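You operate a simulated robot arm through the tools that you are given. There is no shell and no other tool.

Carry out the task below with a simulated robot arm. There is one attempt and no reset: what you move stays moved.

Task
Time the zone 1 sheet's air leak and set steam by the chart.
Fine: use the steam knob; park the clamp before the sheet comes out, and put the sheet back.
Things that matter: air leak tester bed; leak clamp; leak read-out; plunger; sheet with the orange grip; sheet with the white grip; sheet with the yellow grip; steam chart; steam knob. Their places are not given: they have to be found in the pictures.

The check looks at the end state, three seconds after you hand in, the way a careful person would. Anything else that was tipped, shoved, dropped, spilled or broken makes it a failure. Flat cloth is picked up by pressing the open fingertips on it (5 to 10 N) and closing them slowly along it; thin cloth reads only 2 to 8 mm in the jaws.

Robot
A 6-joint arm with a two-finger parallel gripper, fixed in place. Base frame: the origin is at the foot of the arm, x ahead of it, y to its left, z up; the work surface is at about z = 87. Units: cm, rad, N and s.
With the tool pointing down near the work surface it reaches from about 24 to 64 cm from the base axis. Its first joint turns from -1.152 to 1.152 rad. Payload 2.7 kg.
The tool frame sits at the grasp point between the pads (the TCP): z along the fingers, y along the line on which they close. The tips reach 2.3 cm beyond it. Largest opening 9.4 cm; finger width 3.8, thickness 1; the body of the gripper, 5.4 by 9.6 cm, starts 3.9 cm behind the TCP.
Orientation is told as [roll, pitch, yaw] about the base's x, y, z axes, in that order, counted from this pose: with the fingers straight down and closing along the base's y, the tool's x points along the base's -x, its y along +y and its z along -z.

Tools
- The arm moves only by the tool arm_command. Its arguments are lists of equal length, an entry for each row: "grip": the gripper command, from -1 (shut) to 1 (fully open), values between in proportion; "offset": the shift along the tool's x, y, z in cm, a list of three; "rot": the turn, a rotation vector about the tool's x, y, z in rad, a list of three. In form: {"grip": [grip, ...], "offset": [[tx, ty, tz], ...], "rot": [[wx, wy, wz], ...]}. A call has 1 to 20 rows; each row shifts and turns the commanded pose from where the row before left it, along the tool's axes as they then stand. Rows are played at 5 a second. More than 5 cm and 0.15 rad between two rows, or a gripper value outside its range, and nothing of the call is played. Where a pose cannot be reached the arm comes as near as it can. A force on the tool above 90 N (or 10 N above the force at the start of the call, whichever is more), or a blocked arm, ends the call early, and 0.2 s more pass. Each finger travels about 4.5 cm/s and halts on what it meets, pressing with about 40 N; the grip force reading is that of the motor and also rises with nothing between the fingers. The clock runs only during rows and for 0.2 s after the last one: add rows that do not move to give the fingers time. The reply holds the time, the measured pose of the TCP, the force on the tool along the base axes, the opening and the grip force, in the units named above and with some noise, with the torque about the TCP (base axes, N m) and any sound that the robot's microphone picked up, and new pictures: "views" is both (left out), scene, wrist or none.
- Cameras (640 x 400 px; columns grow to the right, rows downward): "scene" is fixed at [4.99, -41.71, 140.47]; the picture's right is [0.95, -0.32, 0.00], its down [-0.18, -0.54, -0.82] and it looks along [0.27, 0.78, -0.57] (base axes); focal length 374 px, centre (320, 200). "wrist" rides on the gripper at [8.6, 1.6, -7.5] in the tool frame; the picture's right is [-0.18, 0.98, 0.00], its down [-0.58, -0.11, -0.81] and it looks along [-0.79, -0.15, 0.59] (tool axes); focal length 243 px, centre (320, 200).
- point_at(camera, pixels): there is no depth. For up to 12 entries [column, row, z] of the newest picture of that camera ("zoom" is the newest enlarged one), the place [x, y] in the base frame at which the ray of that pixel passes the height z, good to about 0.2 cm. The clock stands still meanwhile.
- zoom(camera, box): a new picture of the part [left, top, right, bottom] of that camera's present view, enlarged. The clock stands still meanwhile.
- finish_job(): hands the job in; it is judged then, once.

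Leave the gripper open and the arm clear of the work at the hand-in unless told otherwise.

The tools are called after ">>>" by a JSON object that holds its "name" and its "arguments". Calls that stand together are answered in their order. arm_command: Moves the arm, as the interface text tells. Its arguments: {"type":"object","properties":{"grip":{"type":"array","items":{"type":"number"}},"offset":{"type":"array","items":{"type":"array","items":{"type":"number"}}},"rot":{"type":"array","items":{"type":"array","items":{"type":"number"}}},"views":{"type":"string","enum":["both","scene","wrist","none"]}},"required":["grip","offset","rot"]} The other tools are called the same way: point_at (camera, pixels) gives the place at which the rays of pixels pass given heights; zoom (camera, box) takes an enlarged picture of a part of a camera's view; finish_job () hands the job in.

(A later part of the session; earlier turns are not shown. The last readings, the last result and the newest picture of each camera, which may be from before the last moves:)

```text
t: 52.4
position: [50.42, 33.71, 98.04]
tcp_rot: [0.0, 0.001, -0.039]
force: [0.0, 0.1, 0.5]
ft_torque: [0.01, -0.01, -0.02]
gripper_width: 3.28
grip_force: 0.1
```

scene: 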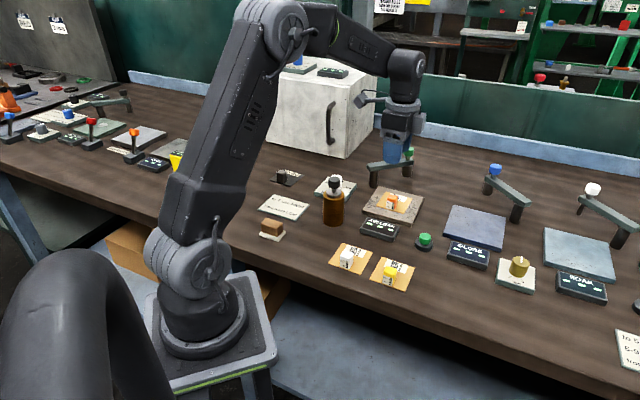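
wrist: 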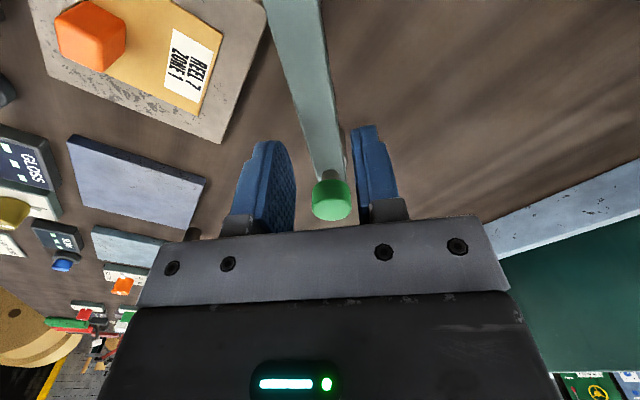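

The fingers line up with the arm. I'll lower 3.85 and swing the clamp most of the way in.

>>> {"name": "arm_command", "arguments": {"grip": [-0.3, -0.3, -0.3, -0.3, -0.3, -0.3, -0.3, -0.3, -0.3, -0.3, -0.3, -0.3, -0.3, -0.3], "offset": [[0.1, 0, 2], [0, 0, 1.85], [0, 0, 0], [0.04, -0.62, 0], [0.04, -0.62, 0], [0.04, -0.62, 0], [0.04, -0.62, 0], [0.04, -0.62, 0], [0.04, -0.62, 0], [0.04, -0.62, 0], [0.04, -0.62, 0], [0.04, -0.62, 0], [0.04, -0.62, 0], [0, 0, 0]], "rot": [[0, 0, 0], [0, 0, 0], [0, 0, 0], [0, 0, 0.13], [0, 0, 0.13], [0, 0, 0.13], [0, 0, 0.13], [0, 0, 0.13], [0, 0, 0.13], [0, 0, 0.13], [0, 0, 0.13], [0, 0, 0.13], [0, 0, 0.13], [0, 0, 0]]}}

>>> {"name": "zoom", "arguments": {"camera": "scene", "box": [350, 155, 446, 215]}}

```text
t: 55.4
position: [46.64, 29.31, 94.23]
tcp_rot: [0.0, 0.001, -1.34]
force: [1.3, 0.1, 0.6]
ft_torque: [-0.02, 0.02, 0.01]
gripper_width: 3.32
grip_force: 0.4
```

scene: 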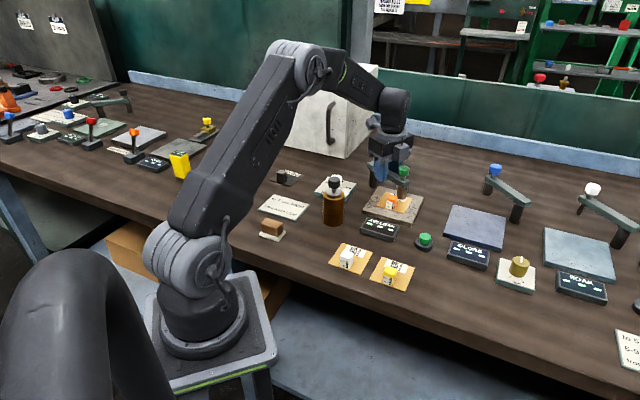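
wrist: 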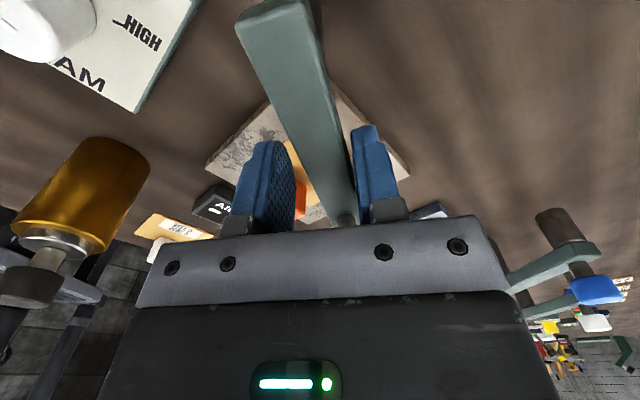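

```text
6.67 times, centred on (398, 185) of scene
```

zoom: 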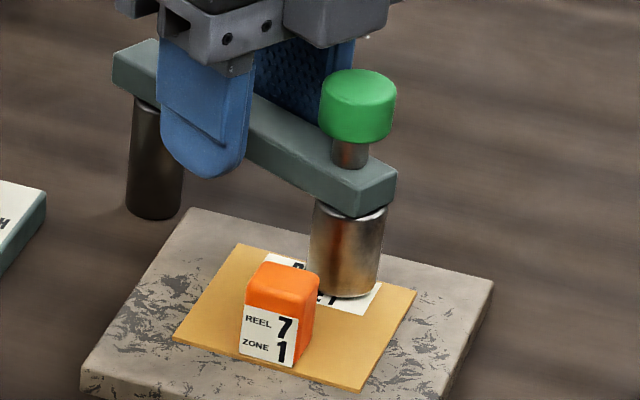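

The sheet hasn't moved and the foot is coming in over it, clear of the block. I'll push the last bit to the stop.

>>> {"name": "arm_command", "arguments": {"grip": [-0.3, -0.3, -0.3, -0.3], "offset": [[0.03, -0.35, 0], [0.03, -0.3, 0], [0.02, -0.2, 0], [0, 0, 0]], "rot": [[0, 0, 0.07], [0, 0, 0.06], [0, 0, 0.03], [0, 0, 0]]}}

>>> {"name": "zoom", "arguments": {"camera": "scene", "box": [350, 155, 446, 215]}}

```text
t: 56.4
position: [45.67, 29.13, 94.29]
tcp_rot: [0.0, -0.001, -1.499]
force: [0.0, 0.4, -0.8]
ft_torque: [0.01, 0.02, -0.02]
gripper_width: 3.29
grip_force: 0.0
```

scene: 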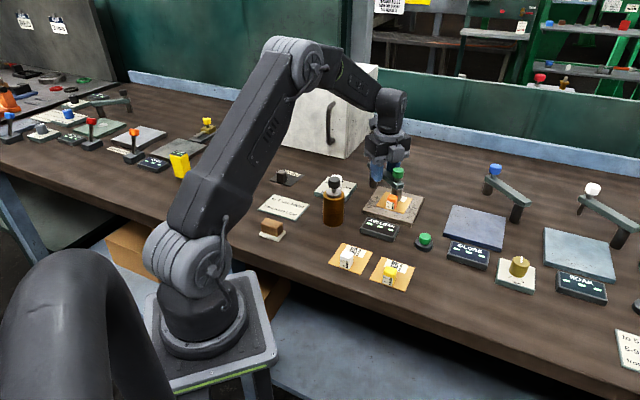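
wrist: 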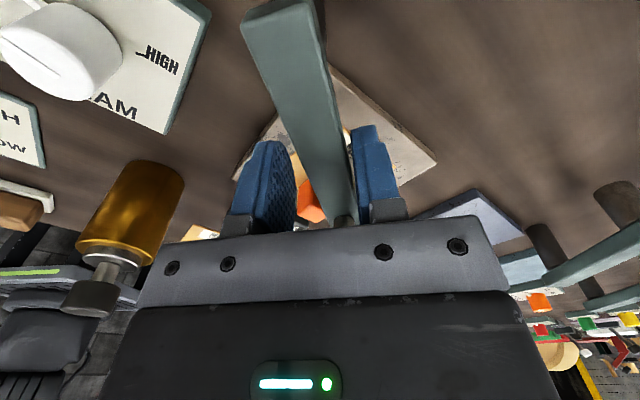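

```text
6.67 times, centred on (398, 185) of scene
```

zoom: 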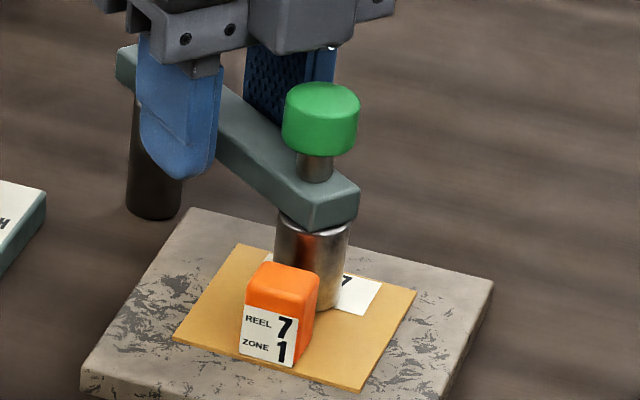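

The clamp is at the same stop as before, over the sheet, with nothing disturbed. I'll rise, close the fingers, and move above the brass plunger's grey cap, which triangulates to about (30.3, 22.8) with its top near z≈98.

>>> {"name": "arm_command", "arguments": {"grip": [-0.2, -0.2, -0.2, -0.2, -0.4, -0.6, -0.8, -1, -1, -1, -1, -1, -1, -1], "offset": [[0, 0.15, 0], [0, 0, -3], [0, 0, -4.5], [0, 0, -4.5], [0, 0, 0], [0, 0, 0], [0, 0, 0], [0, 0, 0], [0, 0, 0], [1.55, -3.86, 0], [1.55, -3.86, 0], [1.55, -3.86, 0], [1.55, -3.86, 0], [0, 0, 0]], "rot": [[0, 0, 0], [0, 0, 0], [0, 0, 0], [0, 0, 0], [0, 0, -0.14], [0, 0, -0.14], [0, 0, -0.14], [0, 0, -0.14], [0, 0, -0.14], [0, 0, 0], [0, 0, 0], [0, 0, 0], [0, 0, 0], [0, 0, 0]]}}

>>> {"name": "zoom", "arguments": {"camera": "scene", "box": [310, 150, 438, 230]}}

>>> {"name": "zoom", "arguments": {"camera": "wrist", "box": [220, 0, 420, 200]}}

```text
t: 59.4
position: [30.43, 22.85, 106.2]
tcp_rot: [-0.001, -0.001, -0.797]
force: [-0.6, 0.3, 0.4]
ft_torque: [0.01, -0.04, 0.0]
gripper_width: 0.0
grip_force: 39.7
```

scene: 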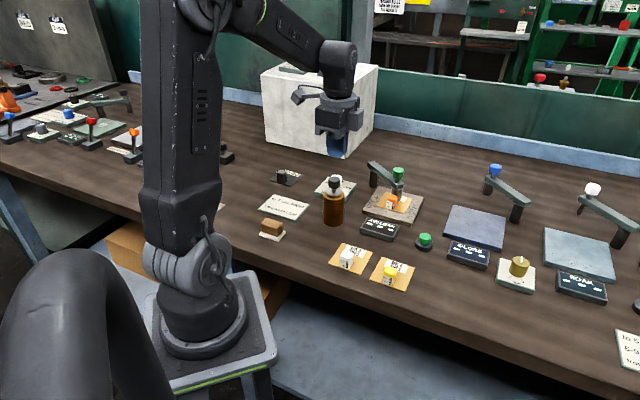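
wrist: 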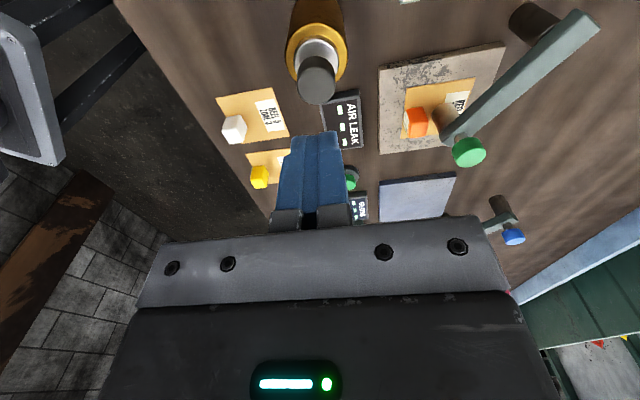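

```text
5.00 times, centred on (374, 190) of scene
```

zoom: 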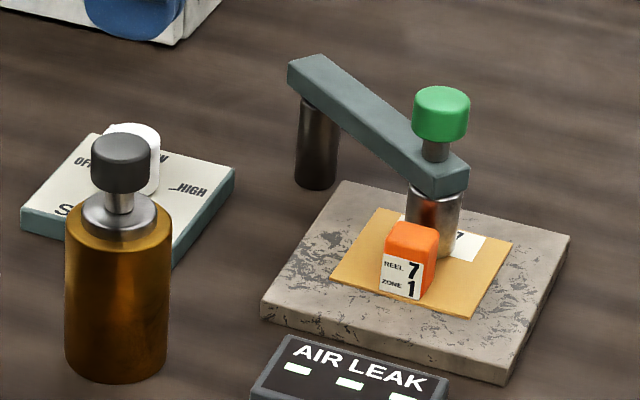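

```text
2.00 times, centred on (320, 100) of wrist
```

zoom: 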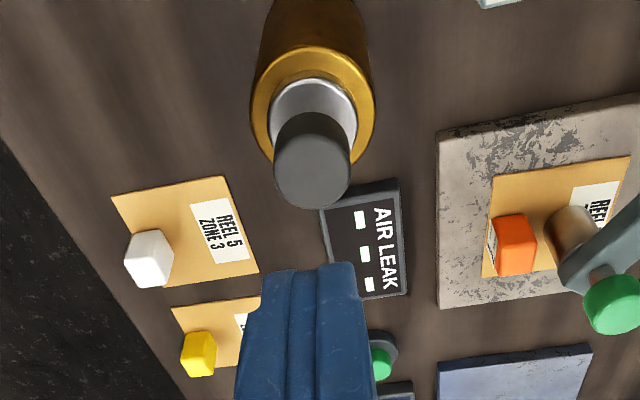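

The plunger cap is in view at (316,84) in the wrist image, almost exactly below the fingertips. I'll check its coordinates.

>>> {"name": "point_at", "arguments": {"camera": "zoom", "pixels": [[312, 175, 98], [312, 175, 97.5], [312, 175, 98.5], [313, 110, 95]]}}

>>> {"name": "point_at", "arguments": {"camera": "scene", "pixels": [[334.2, 179, 98], [334.2, 179, 98.5], [334.2, 179, 97.5]]}}

```text
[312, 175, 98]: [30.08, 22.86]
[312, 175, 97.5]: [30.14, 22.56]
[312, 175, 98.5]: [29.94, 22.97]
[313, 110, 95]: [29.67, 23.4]
```

```text
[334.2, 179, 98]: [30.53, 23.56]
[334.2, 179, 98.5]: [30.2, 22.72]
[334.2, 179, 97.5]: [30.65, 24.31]
```

The cap is at about (30.1, 22.9), top near 98.4. I'll centre over it and lower to just above.

>>> {"name": "arm_command", "arguments": {"grip": [-1, -1, -1, -1], "offset": [[0.28, -0.14, 2], [0, 0, 2], [0, 0, 0.9], [0, 0, 0]], "rot": [[0, 0, 0], [0, 0, 0], [0, 0, 0], [0, 0, 0]]}}

>>> {"name": "zoom", "arguments": {"camera": "scene", "box": [310, 150, 438, 230]}}

```text
t: 60.4
position: [30.23, 22.94, 101.31]
tcp_rot: [0.001, 0.0, -0.798]
force: [-1.4, 0.0, -0.1]
ft_torque: [-0.02, -0.05, -0.03]
gripper_width: 0.0
grip_force: 39.3
```

scene: 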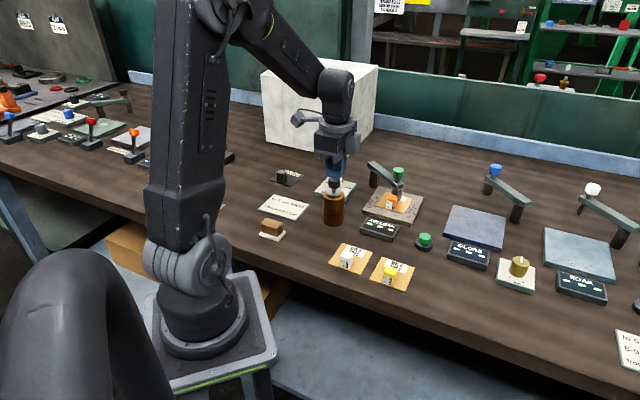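
wrist: 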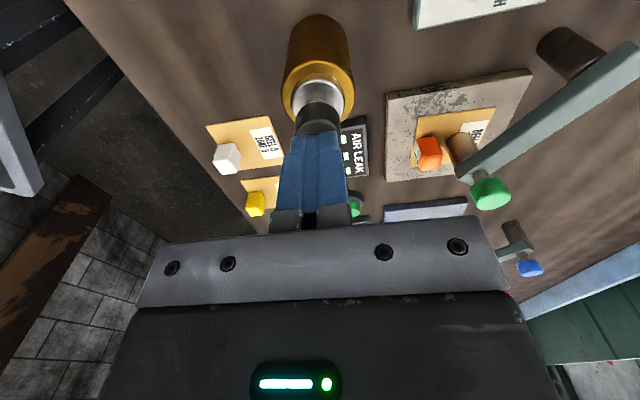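

```text
5.00 times, centred on (374, 190) of scene
```

zoom: 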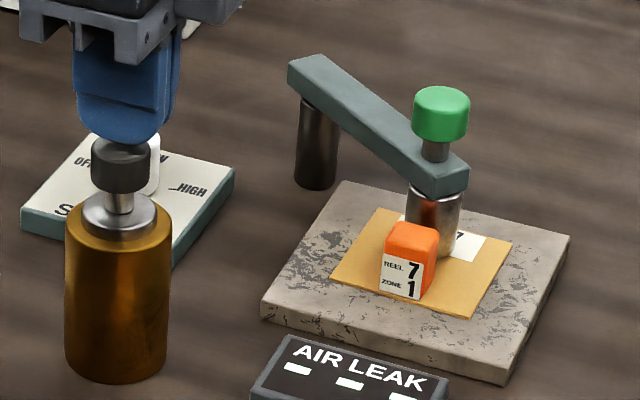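

The fingertips are right above the cap. I'll press down in small steps and watch the force and the read-out.

>>> {"name": "arm_command", "arguments": {"grip": [-1, -1, -1, -1, -1], "offset": [[0, 0, 0.25], [0, 0, 0.25], [0, 0, 0.25], [0, 0, 0.25], [0, 0, 0]], "rot": [[0, 0, 0], [0, 0, 0], [0, 0, 0], [0, 0, 0], [0, 0, 0]]}}

>>> {"name": "zoom", "arguments": {"camera": "scene", "box": [310, 160, 438, 240]}}

```text
t: 61.6
position: [30.28, 23.02, 100.51]
tcp_rot: [0.007, -0.001, -0.797]
force: [-13.9, -8.2, 47.9]
ft_torque: [-0.13, 0.38, -0.14]
gripper_width: 0.0
grip_force: 39.6
```

scene: 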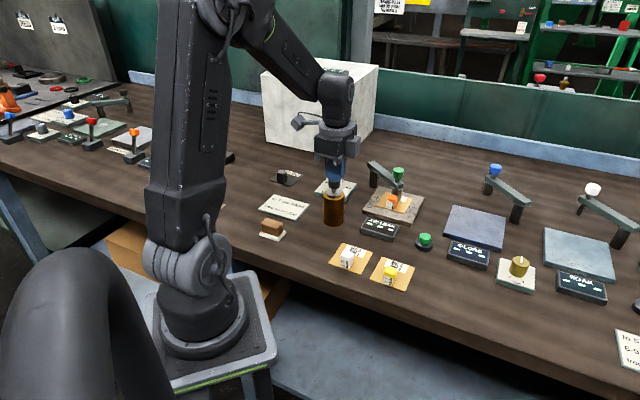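
wrist: 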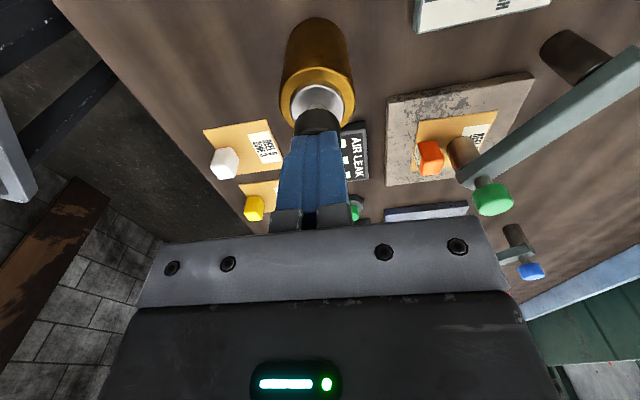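

```text
5.00 times, centred on (374, 200) of scene
```

zoom: 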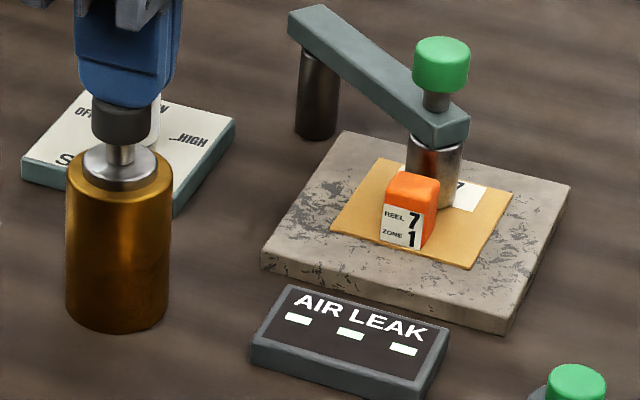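

Pressing reached about 48 N with no visible travel and the read-out still shows dashes. I'll stop pressing and look closely at the cap and rod before deciding anything.

>>> {"name": "zoom", "arguments": {"camera": "scene", "box": [310, 170, 358, 200]}}

>>> {"name": "arm_command", "arguments": {"grip": [-1, -1, -1], "offset": [[0, 0, -0.3], [0, 0, -0.4], [0, 0, 0]], "rot": [[0, 0, 0], [0, 0, 0], [0, 0, 0]]}}

>>> {"name": "zoom", "arguments": {"camera": "scene", "box": [310, 170, 358, 200]}}

```text
13.33 times, centred on (334, 185) of scene
```

zoom: 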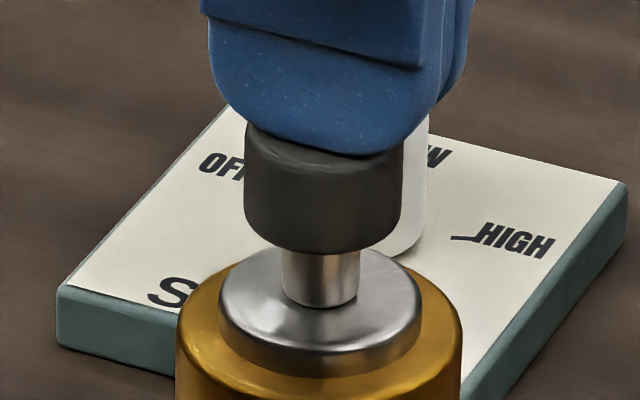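

```text
t: 62.4
position: [30.22, 22.99, 100.95]
tcp_rot: [-0.001, -0.001, -0.799]
force: [0.7, 0.0, -0.3]
ft_torque: [0.01, -0.02, 0.0]
gripper_width: 0.0
grip_force: 40.3
```

scene: 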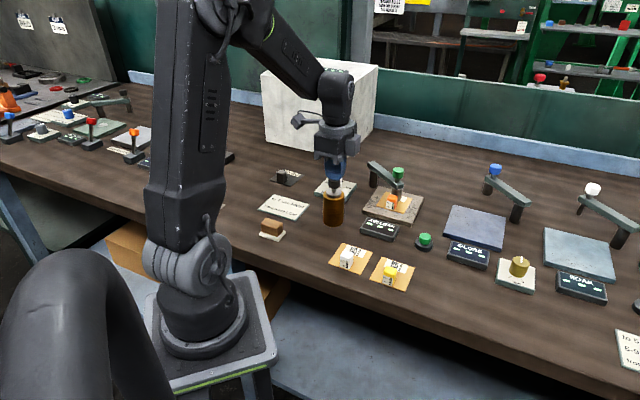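
wrist: 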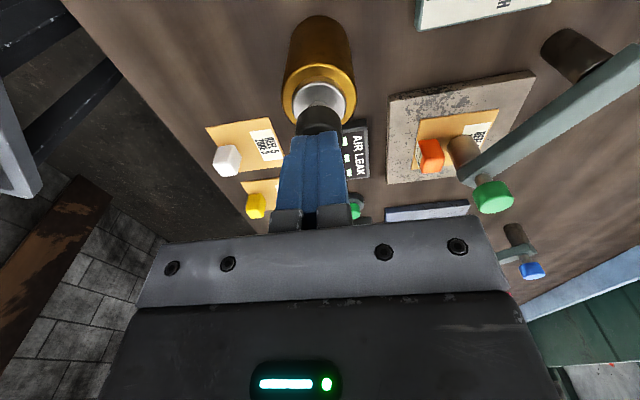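

```text
13.33 times, centred on (334, 185) of scene
```

zoom: 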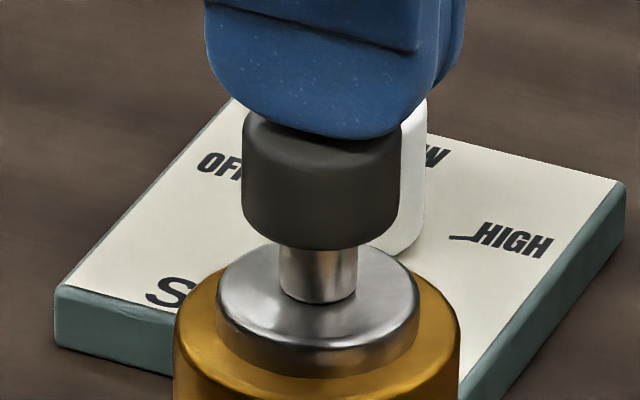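

The rod didn't sink at all, so the plunger is already at the bottom of its travel. A falling-plunger leak tester is worked by drawing the plunger up and letting it sink. I'll open, straddle the grey cap with tips above the collar, and grip it gently.

>>> {"name": "arm_command", "arguments": {"grip": [-1, -0.6, -0.2, 0.1, 0.1, 0.1, 0.1, 0.1], "offset": [[0, 0, -1], [0, 0, 0], [0, 0, 0], [0, 0, 0], [0, 0, 1], [0, 0, 1.5], [0, 0, 1.05], [0, 0, 0]], "rot": [[0, 0, 0], [0, 0, 0], [0, 0, 0], [0, 0, 0], [0, 0, 0], [0, 0, 0], [0, 0, 0], [0, 0, 0]]}}

>>> {"name": "zoom", "arguments": {"camera": "scene", "box": [310, 170, 358, 200]}}

>>> {"name": "zoom", "arguments": {"camera": "wrist", "box": [220, 40, 420, 240]}}

```text
t: 64.2
position: [30.16, 22.84, 98.47]
tcp_rot: [-0.001, 0.001, -0.798]
force: [-0.4, 0.3, -0.6]
ft_torque: [-0.01, -0.02, -0.02]
gripper_width: 5.17
grip_force: 0.1
```

scene: 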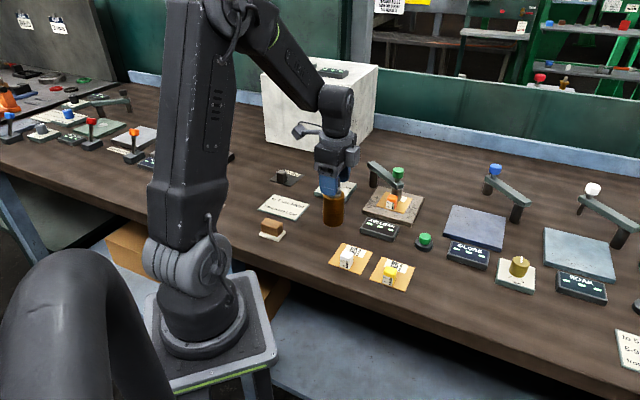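
wrist: 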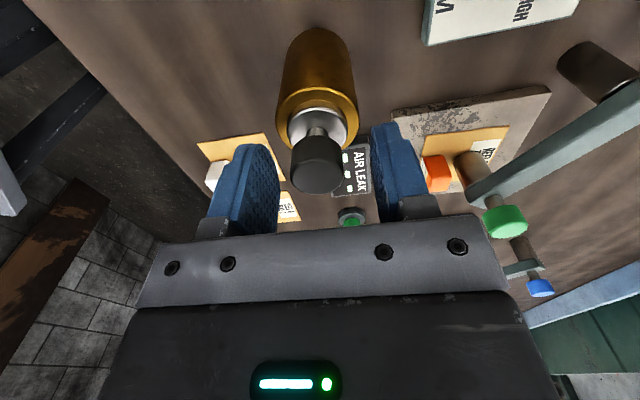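

```text
13.33 times, centred on (334, 185) of scene
```

zoom: 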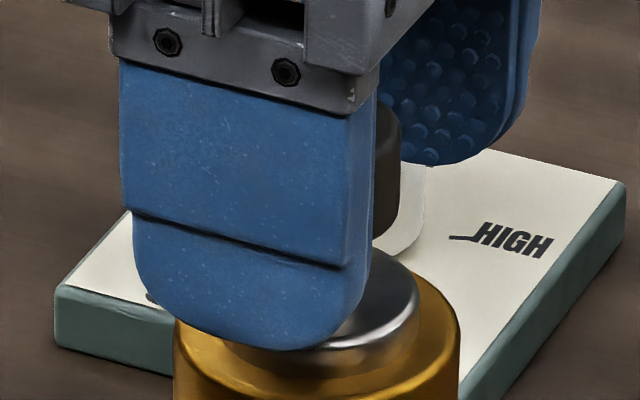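

```text
2.00 times, centred on (320, 140) of wrist
```

zoom: 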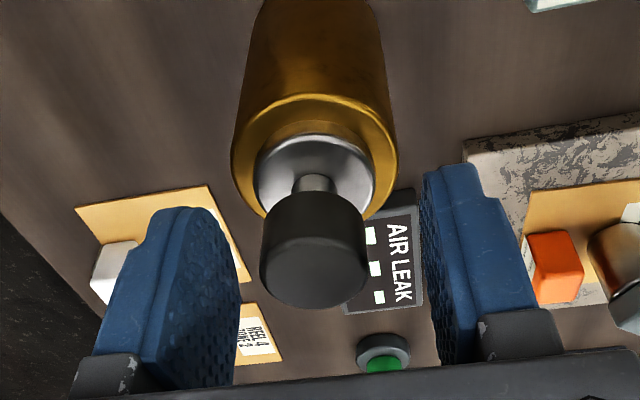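

The cap is centred between the fingers. I'll close on it slowly, then lift by a small amount and watch the rod and force.

>>> {"name": "arm_command", "arguments": {"grip": [-0.1, -0.25, -0.4, -0.5, -0.6, -0.7, -0.7], "offset": [[0, 0, 0], [0, 0, 0], [0, 0, 0], [0, 0, 0], [0, 0, 0], [0, 0, 0], [0, 0, 0]], "rot": [[0, 0, 0], [0, 0, 0], [0, 0, 0], [0, 0, 0], [0, 0, 0], [0, 0, 0], [0, 0, 0]], "views": "none"}}

>>> {"name": "arm_command", "arguments": {"grip": [-0.7, -0.7, -0.7, -0.7], "offset": [[0, 0, -0.2], [0, 0, -0.2], [0, 0, -0.2], [0, 0, 0]], "rot": [[0, 0, 0], [0, 0, 0], [0, 0, 0], [0, 0, 0]]}}

>>> {"name": "zoom", "arguments": {"camera": "scene", "box": [310, 170, 406, 230]}}

```text
t: 65.8
position: [30.15, 22.89, 98.45]
tcp_rot: [-0.002, 0.0, -0.798]
force: [-10.8, -10.4, 2.4]
ft_torque: [0.1, -0.13, 0.04]
gripper_width: 2.53
grip_force: 45.1
```

```text
t: 66.8
position: [30.25, 22.92, 99.07]
tcp_rot: [-0.001, 0.001, -0.799]
force: [-9.0, -12.3, -1.3]
ft_torque: [0.14, -0.04, -0.01]
gripper_width: 2.55
grip_force: 45.3
```

scene: 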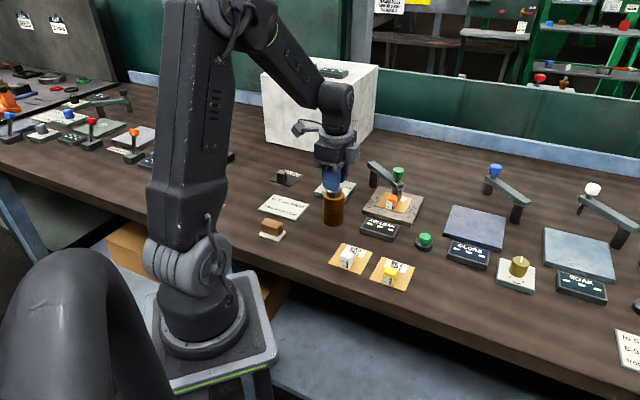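
wrist: 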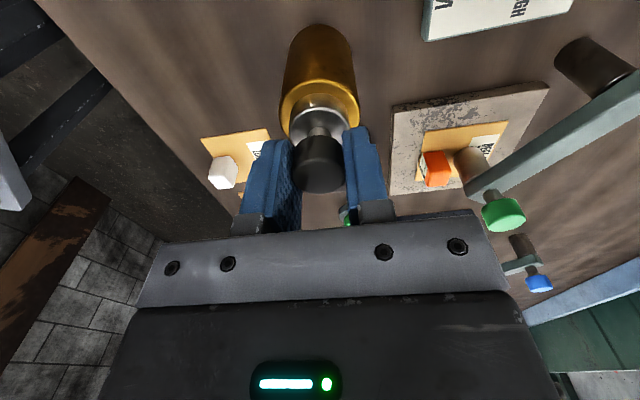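

```text
6.67 times, centred on (358, 200) of scene
```

zoom: 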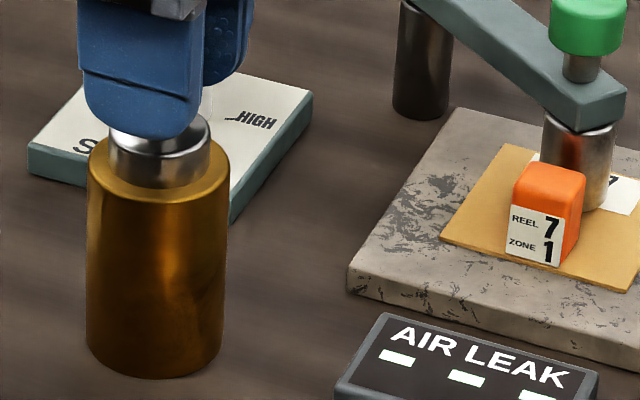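

Now it makes sense: the steel inner cylinder rises out of the brass barrel as I lift, so the plunger is drawn up. There's a slight side load, so I'll ease 0.1 in minus tool y and keep lifting in small steps.

>>> {"name": "arm_command", "arguments": {"grip": [-0.7, -0.7, -0.7, -0.7, -0.7], "offset": [[0, -0.1, -0.2], [0, 0, -0.3], [0, 0, -0.3], [0, 0, -0.3], [0, 0, 0]], "rot": [[0, 0, 0], [0, 0, 0], [0, 0, 0], [0, 0, 0], [0, 0, 0]], "views": "scene"}}

>>> {"name": "zoom", "arguments": {"camera": "scene", "box": [310, 170, 406, 230]}}

```text
t: 68.0
position: [30.16, 22.81, 100.12]
tcp_rot: [0.003, 0.001, -0.798]
force: [-1.5, -3.1, -1.0]
ft_torque: [-0.34, 0.07, 0.0]
gripper_width: 2.53
grip_force: 45.3
```

scene: 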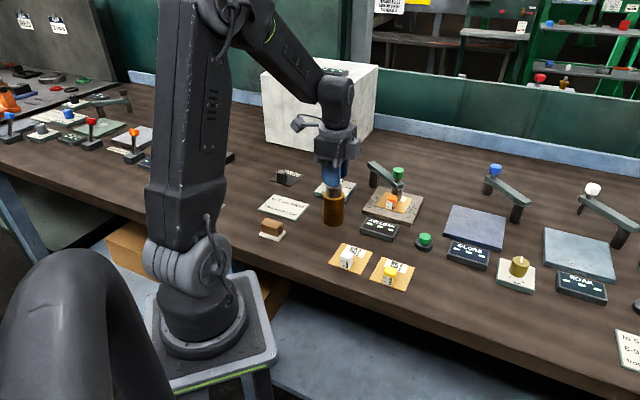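

```text
6.67 times, centred on (358, 200) of scene
```

zoom: 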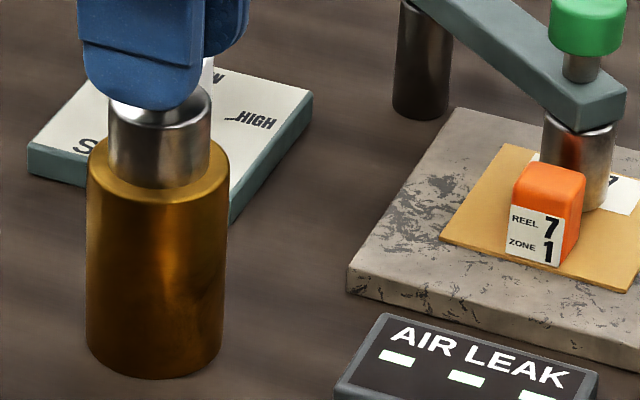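

The plunger keeps rising with almost no load, about 1.65 cm so far. I'll continue the slow lift.

>>> {"name": "arm_command", "arguments": {"grip": [-0.7, -0.7, -0.7, -0.7, -0.7], "offset": [[0, 0, -0.3], [0, 0, -0.3], [0, 0, -0.3], [0, 0, -0.3], [0, 0, 0]], "rot": [[0, 0, 0], [0, 0, 0], [0, 0, 0], [0, 0, 0], [0, 0, 0]], "views": "none"}}

>>> {"name": "zoom", "arguments": {"camera": "scene", "box": [310, 170, 406, 230]}}

```text
t: 69.2
position: [30.27, 22.86, 101.41]
tcp_rot: [0.002, -0.001, -0.796]
force: [2.3, 1.4, -1.1]
ft_torque: [0.02, 0.32, -0.02]
gripper_width: 2.53
grip_force: 45.0
```

```text
6.67 times, centred on (358, 200) of scene
```

zoom: 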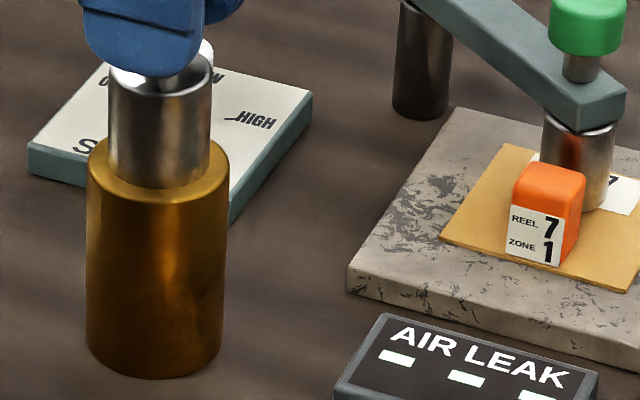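

It's still rising freely, and the read-out still shows dashes. I'll keep lifting gently and watch for the upper stop.

>>> {"name": "arm_command", "arguments": {"grip": [-0.7, -0.7, -0.7, -0.7, -0.7], "offset": [[0, 0, -0.3], [0, 0, -0.3], [0, 0, -0.3], [0, 0, -0.3], [0, 0, 0]], "rot": [[0, 0, 0], [0, 0, 0], [0, 0, 0], [0, 0, 0], [0, 0, 0]], "views": "none"}}

>>> {"name": "zoom", "arguments": {"camera": "scene", "box": [310, 160, 406, 220]}}

```text
t: 70.4
position: [30.1, 22.87, 102.56]
tcp_rot: [0.001, -0.001, -0.797]
force: [5.3, 4.4, -1.5]
ft_torque: [-0.26, 0.12, 0.0]
gripper_width: 2.52
grip_force: 44.9
```

```text
6.67 times, centred on (358, 190) of scene
```

zoom: 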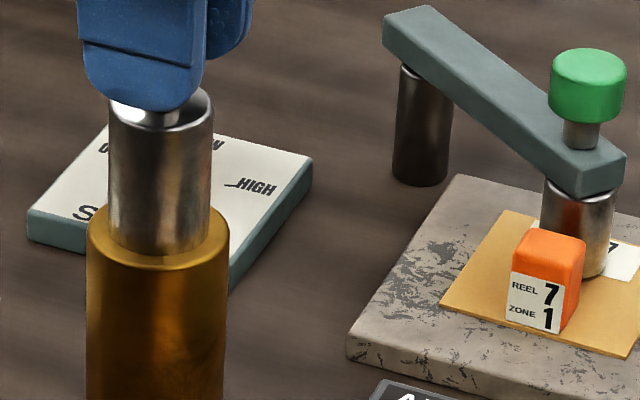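

Lifted about 4.1 cm so far, still free. I'll continue more carefully in shorter steps.

>>> {"name": "arm_command", "arguments": {"grip": [-0.7, -0.7, -0.7, -0.7], "offset": [[0, 0, -0.25], [0, 0, -0.25], [0, 0, -0.2], [0, 0, 0]], "rot": [[0, 0, 0], [0, 0, 0], [0, 0, 0], [0, 0, 0]], "views": "none"}}

>>> {"name": "zoom", "arguments": {"camera": "scene", "box": [310, 160, 406, 220]}}

```text
t: 71.4
position: [30.27, 22.86, 103.33]
tcp_rot: [-0.002, -0.001, -0.797]
force: [8.3, 1.5, -0.9]
ft_torque: [-0.16, 0.19, -0.06]
gripper_width: 2.54
grip_force: 45.6
```

```text
6.67 times, centred on (358, 190) of scene
```

zoom: 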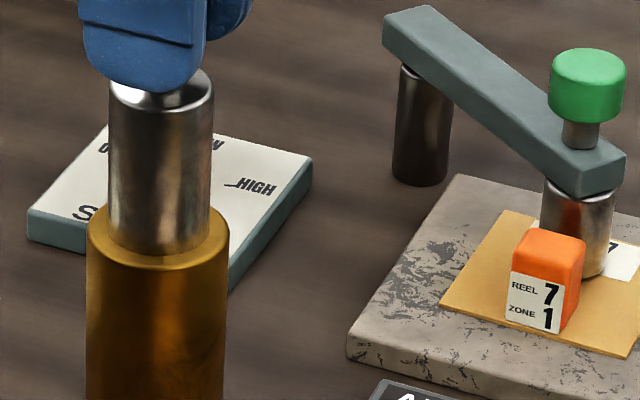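

Still no stop at about 4.9 cm. I'll go on in small steps.

>>> {"name": "arm_command", "arguments": {"grip": [-0.7, -0.7, -0.7, -0.7], "offset": [[-0.04, 0.03, -0.25], [0, 0, -0.25], [0, 0, -0.2], [0, 0, 0]], "rot": [[0, 0, 0], [0, 0, 0], [0, 0, 0], [0, 0, 0]], "views": "none"}}

>>> {"name": "zoom", "arguments": {"camera": "scene", "box": [310, 160, 406, 220]}}

```text
t: 72.4
position: [30.22, 22.92, 103.99]
tcp_rot: [0.0, 0.0, -0.797]
force: [2.2, 5.3, -1.7]
ft_torque: [-0.25, 0.06, 0.07]
gripper_width: 2.54
grip_force: 45.5
```

```text
6.67 times, centred on (358, 190) of scene
```

zoom: 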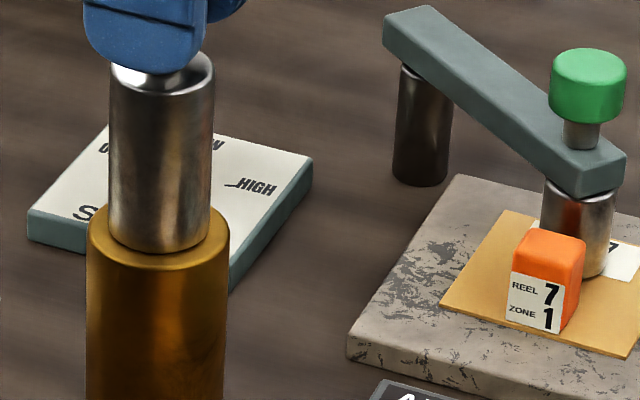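

About 5.5 cm up and still free. I'll continue with care.

>>> {"name": "arm_command", "arguments": {"grip": [-0.7, -0.7, -0.7, -0.7], "offset": [[0, 0, -0.2], [0, 0, -0.2], [0, 0, -0.2], [0, 0, 0]], "rot": [[0, 0, 0], [0, 0, 0], [0, 0, 0], [0, 0, 0]], "views": "none"}}

>>> {"name": "zoom", "arguments": {"camera": "scene", "box": [310, 160, 406, 220]}}

```text
t: 73.4
position: [30.16, 22.82, 104.42]
tcp_rot: [-0.006, 0.0, -0.799]
force: [6.8, 8.0, -37.1]
ft_torque: [0.23, -0.25, -0.05]
gripper_width: 2.55
grip_force: 44.9
```

```text
6.67 times, centred on (358, 190) of scene
```

zoom: 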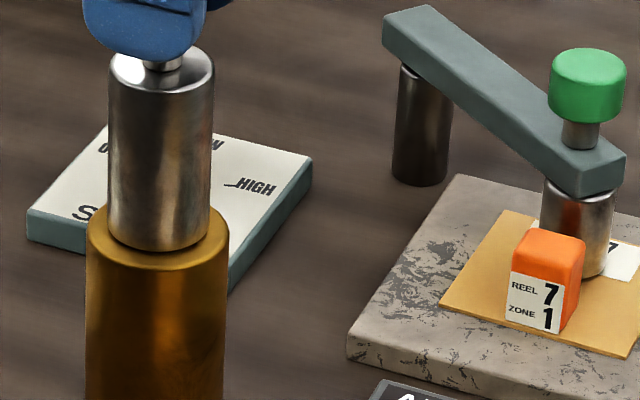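

The upper stop is reached: -37 N at about 6 cm of lift. I'll ease down slightly to unload, then open the fingers to let the plunger sink, and watch the read-out.

>>> {"name": "arm_command", "arguments": {"grip": [-0.7, -0.3, 0.1, 0.1, 0.1], "offset": [[0, 0, 0.15], [0, 0, 0], [0, 0, 0], [0, 0, 0], [0, 0, 0]], "rot": [[0, 0, 0], [0, 0, 0], [0, 0, 0], [0, 0, 0], [0, 0, 0]], "views": "scene"}}

>>> {"name": "zoom", "arguments": {"camera": "scene", "box": [310, 165, 422, 245]}}

```text
t: 74.6
position: [30.22, 22.8, 104.34]
tcp_rot: [0.001, -0.001, -0.797]
force: [0.0, -1.2, 0.0]
ft_torque: [0.01, 0.01, 0.0]
gripper_width: 5.16
grip_force: 0.1
```

scene: 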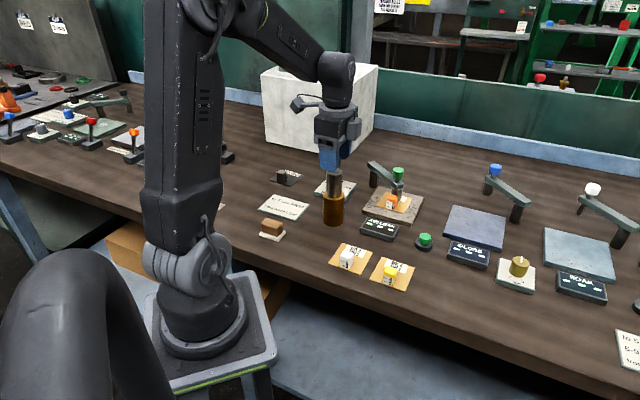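

```text
5.00 times, centred on (366, 205) of scene
```

zoom: 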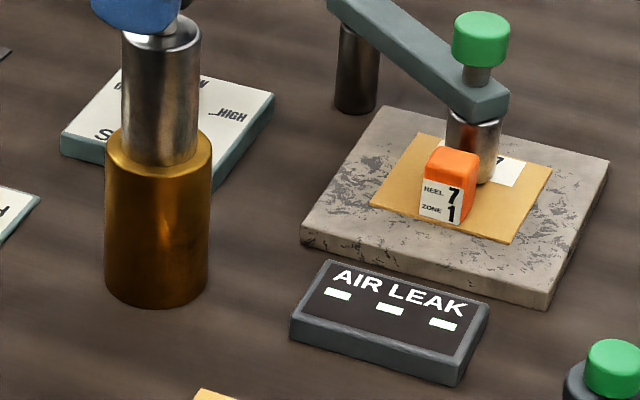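

The plunger is released and the read-out still shows dashes for now. I'll wait in one-second steps and watch.

>>> {"name": "arm_command", "arguments": {"grip": [0.1, 0.1, 0.1, 0.1], "offset": [[0, 0, 0], [0, 0, 0], [0, 0, 0], [0, 0, 0]], "rot": [[0, 0, 0], [0, 0, 0], [0, 0, 0], [0, 0, 0]], "views": "none"}}

>>> {"name": "zoom", "arguments": {"camera": "scene", "box": [310, 165, 422, 245]}}

>>> {"name": "arm_command", "arguments": {"grip": [0.1, 0.1, 0.1, 0.1], "offset": [[0, 0, 0], [0, 0, 0], [0, 0, 0], [0, 0, 0]], "rot": [[0, 0, 0], [0, 0, 0], [0, 0, 0], [0, 0, 0]], "views": "none"}}

>>> {"name": "zoom", "arguments": {"camera": "scene", "box": [310, 165, 422, 245]}}

>>> {"name": "arm_command", "arguments": {"grip": [0.1, 0.1, 0.1, 0.1], "offset": [[0, 0, 0], [0, 0, 0], [0, 0, 0], [0, 0, 0]], "rot": [[0, 0, 0], [0, 0, 0], [0, 0, 0], [0, 0, 0]], "views": "none"}}

>>> {"name": "zoom", "arguments": {"camera": "scene", "box": [310, 165, 422, 245]}}

```text
t: 75.6
position: [30.19, 22.77, 104.31]
tcp_rot: [0.0, 0.0, -0.797]
force: [-0.3, 0.1, 0.4]
ft_torque: [-0.03, 0.04, 0.01]
gripper_width: 5.16
grip_force: 0.1
```

```text
5.00 times, centred on (366, 205) of scene
```

zoom: 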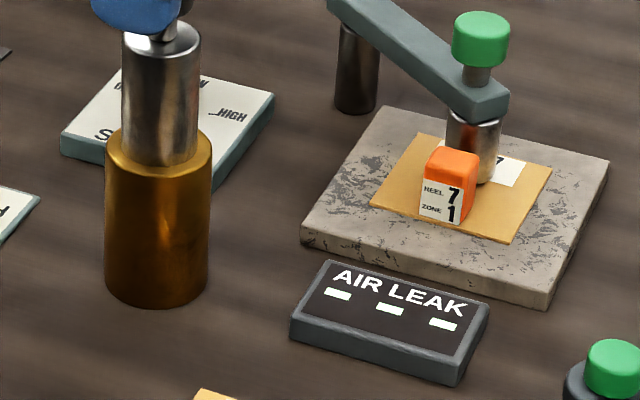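

```text
t: 76.6
position: [30.16, 22.89, 104.37]
tcp_rot: [-0.001, 0.001, -0.797]
force: [-0.4, -0.5, 0.3]
ft_torque: [-0.02, -0.02, -0.02]
gripper_width: 5.17
grip_force: 0.1
```

```text
5.00 times, centred on (366, 205) of scene
```

zoom: 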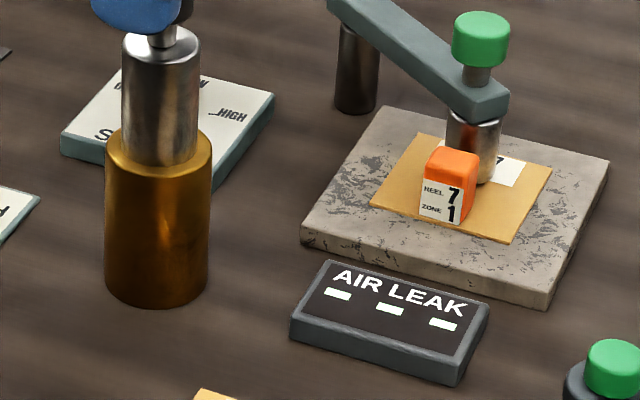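

```text
t: 77.6
position: [30.22, 22.91, 104.4]
tcp_rot: [-0.001, -0.002, -0.798]
force: [1.6, 0.7, 0.2]
ft_torque: [-0.04, -0.01, -0.01]
gripper_width: 5.18
grip_force: 0.0
```

```text
5.00 times, centred on (366, 205) of scene
```

zoom: 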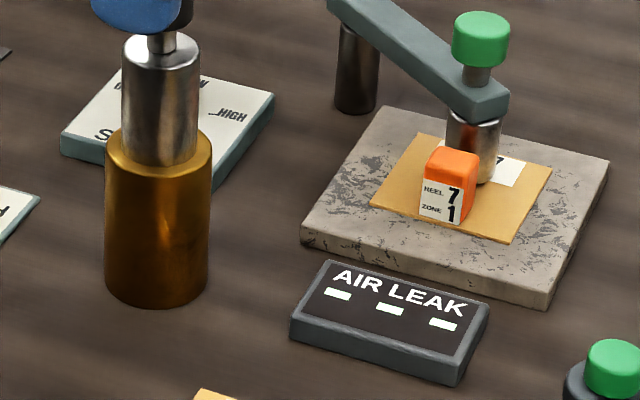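

The plunger is slowly sinking; the cylinder top went from 15 to 33 px in the zoom over three seconds. I'll keep waiting and watching the read-out.

>>> {"name": "arm_command", "arguments": {"grip": [0.1, 0.1, 0.1, 0.1], "offset": [[0, 0, 0], [0, 0, 0], [0, 0, 0], [0, 0, 0]], "rot": [[0, 0, 0], [0, 0, 0], [0, 0, 0], [0, 0, 0]], "views": "none"}}

>>> {"name": "zoom", "arguments": {"camera": "scene", "box": [310, 165, 422, 245]}}

>>> {"name": "arm_command", "arguments": {"grip": [0.1, 0.1, 0.1, 0.1], "offset": [[0, 0, 0], [0, 0, 0], [0, 0, 0], [0, 0, 0]], "rot": [[0, 0, 0], [0, 0, 0], [0, 0, 0], [0, 0, 0]], "views": "none"}}

>>> {"name": "zoom", "arguments": {"camera": "scene", "box": [310, 165, 422, 245]}}

>>> {"name": "arm_command", "arguments": {"grip": [0.1, 0.1, 0.1, 0.1], "offset": [[0, 0, 0], [0, 0, 0], [0, 0, 0], [0, 0, 0]], "rot": [[0, 0, 0], [0, 0, 0], [0, 0, 0], [0, 0, 0]], "views": "none"}}

>>> {"name": "zoom", "arguments": {"camera": "scene", "box": [310, 165, 422, 245]}}

>>> {"name": "arm_command", "arguments": {"grip": [0.1, 0.1, 0.1, 0.1], "offset": [[0, 0, 0], [0, 0, 0], [0, 0, 0], [0, 0, 0]], "rot": [[0, 0, 0], [0, 0, 0], [0, 0, 0], [0, 0, 0]], "views": "none"}}

>>> {"name": "zoom", "arguments": {"camera": "scene", "box": [310, 165, 422, 245]}}

```text
t: 78.6
position: [30.21, 22.84, 104.51]
tcp_rot: [-0.001, 0.002, -0.799]
force: [-0.1, 0.8, -0.1]
ft_torque: [0.02, -0.01, -0.01]
gripper_width: 5.2
grip_force: 0.1
```

```text
5.00 times, centred on (366, 205) of scene
```

zoom: 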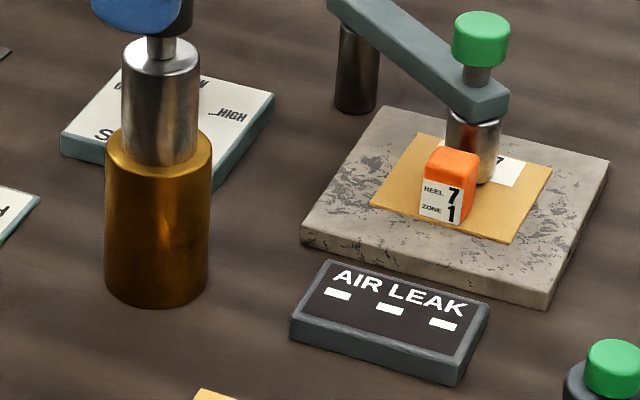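

```text
t: 79.6
position: [30.19, 22.83, 104.4]
tcp_rot: [0.0, 0.002, -0.797]
force: [-0.3, 0.0, -0.6]
ft_torque: [0.01, 0.01, 0.02]
gripper_width: 5.16
grip_force: 0.0
```

```text
5.00 times, centred on (366, 205) of scene
```

zoom: 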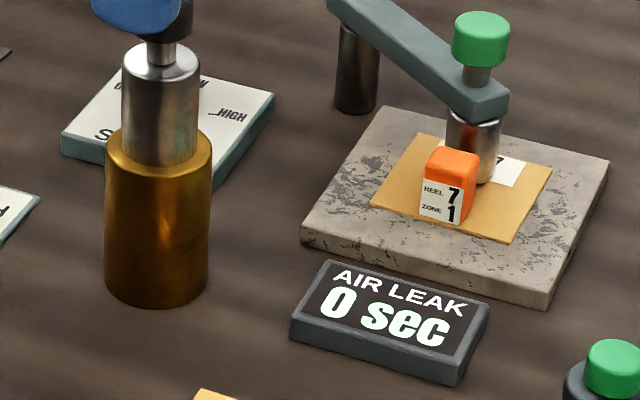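

```text
t: 80.6
position: [30.2, 22.87, 104.37]
tcp_rot: [0.0, 0.001, -0.798]
force: [0.5, -0.1, 0.2]
ft_torque: [-0.01, 0.03, -0.02]
gripper_width: 5.18
grip_force: 0.1
```

```text
5.00 times, centred on (366, 205) of scene
```

zoom: 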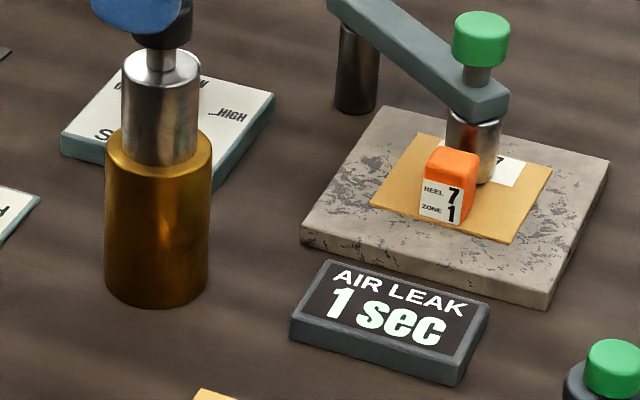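

```text
t: 81.6
position: [30.13, 22.86, 104.45]
tcp_rot: [-0.001, 0.0, -0.797]
force: [0.4, -1.3, -0.6]
ft_torque: [0.01, 0.0, 0.02]
gripper_width: 5.19
grip_force: 0.2
```

```text
5.00 times, centred on (366, 205) of scene
```

zoom: 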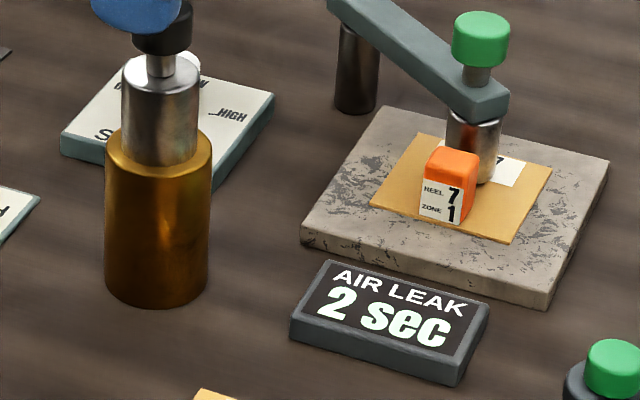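

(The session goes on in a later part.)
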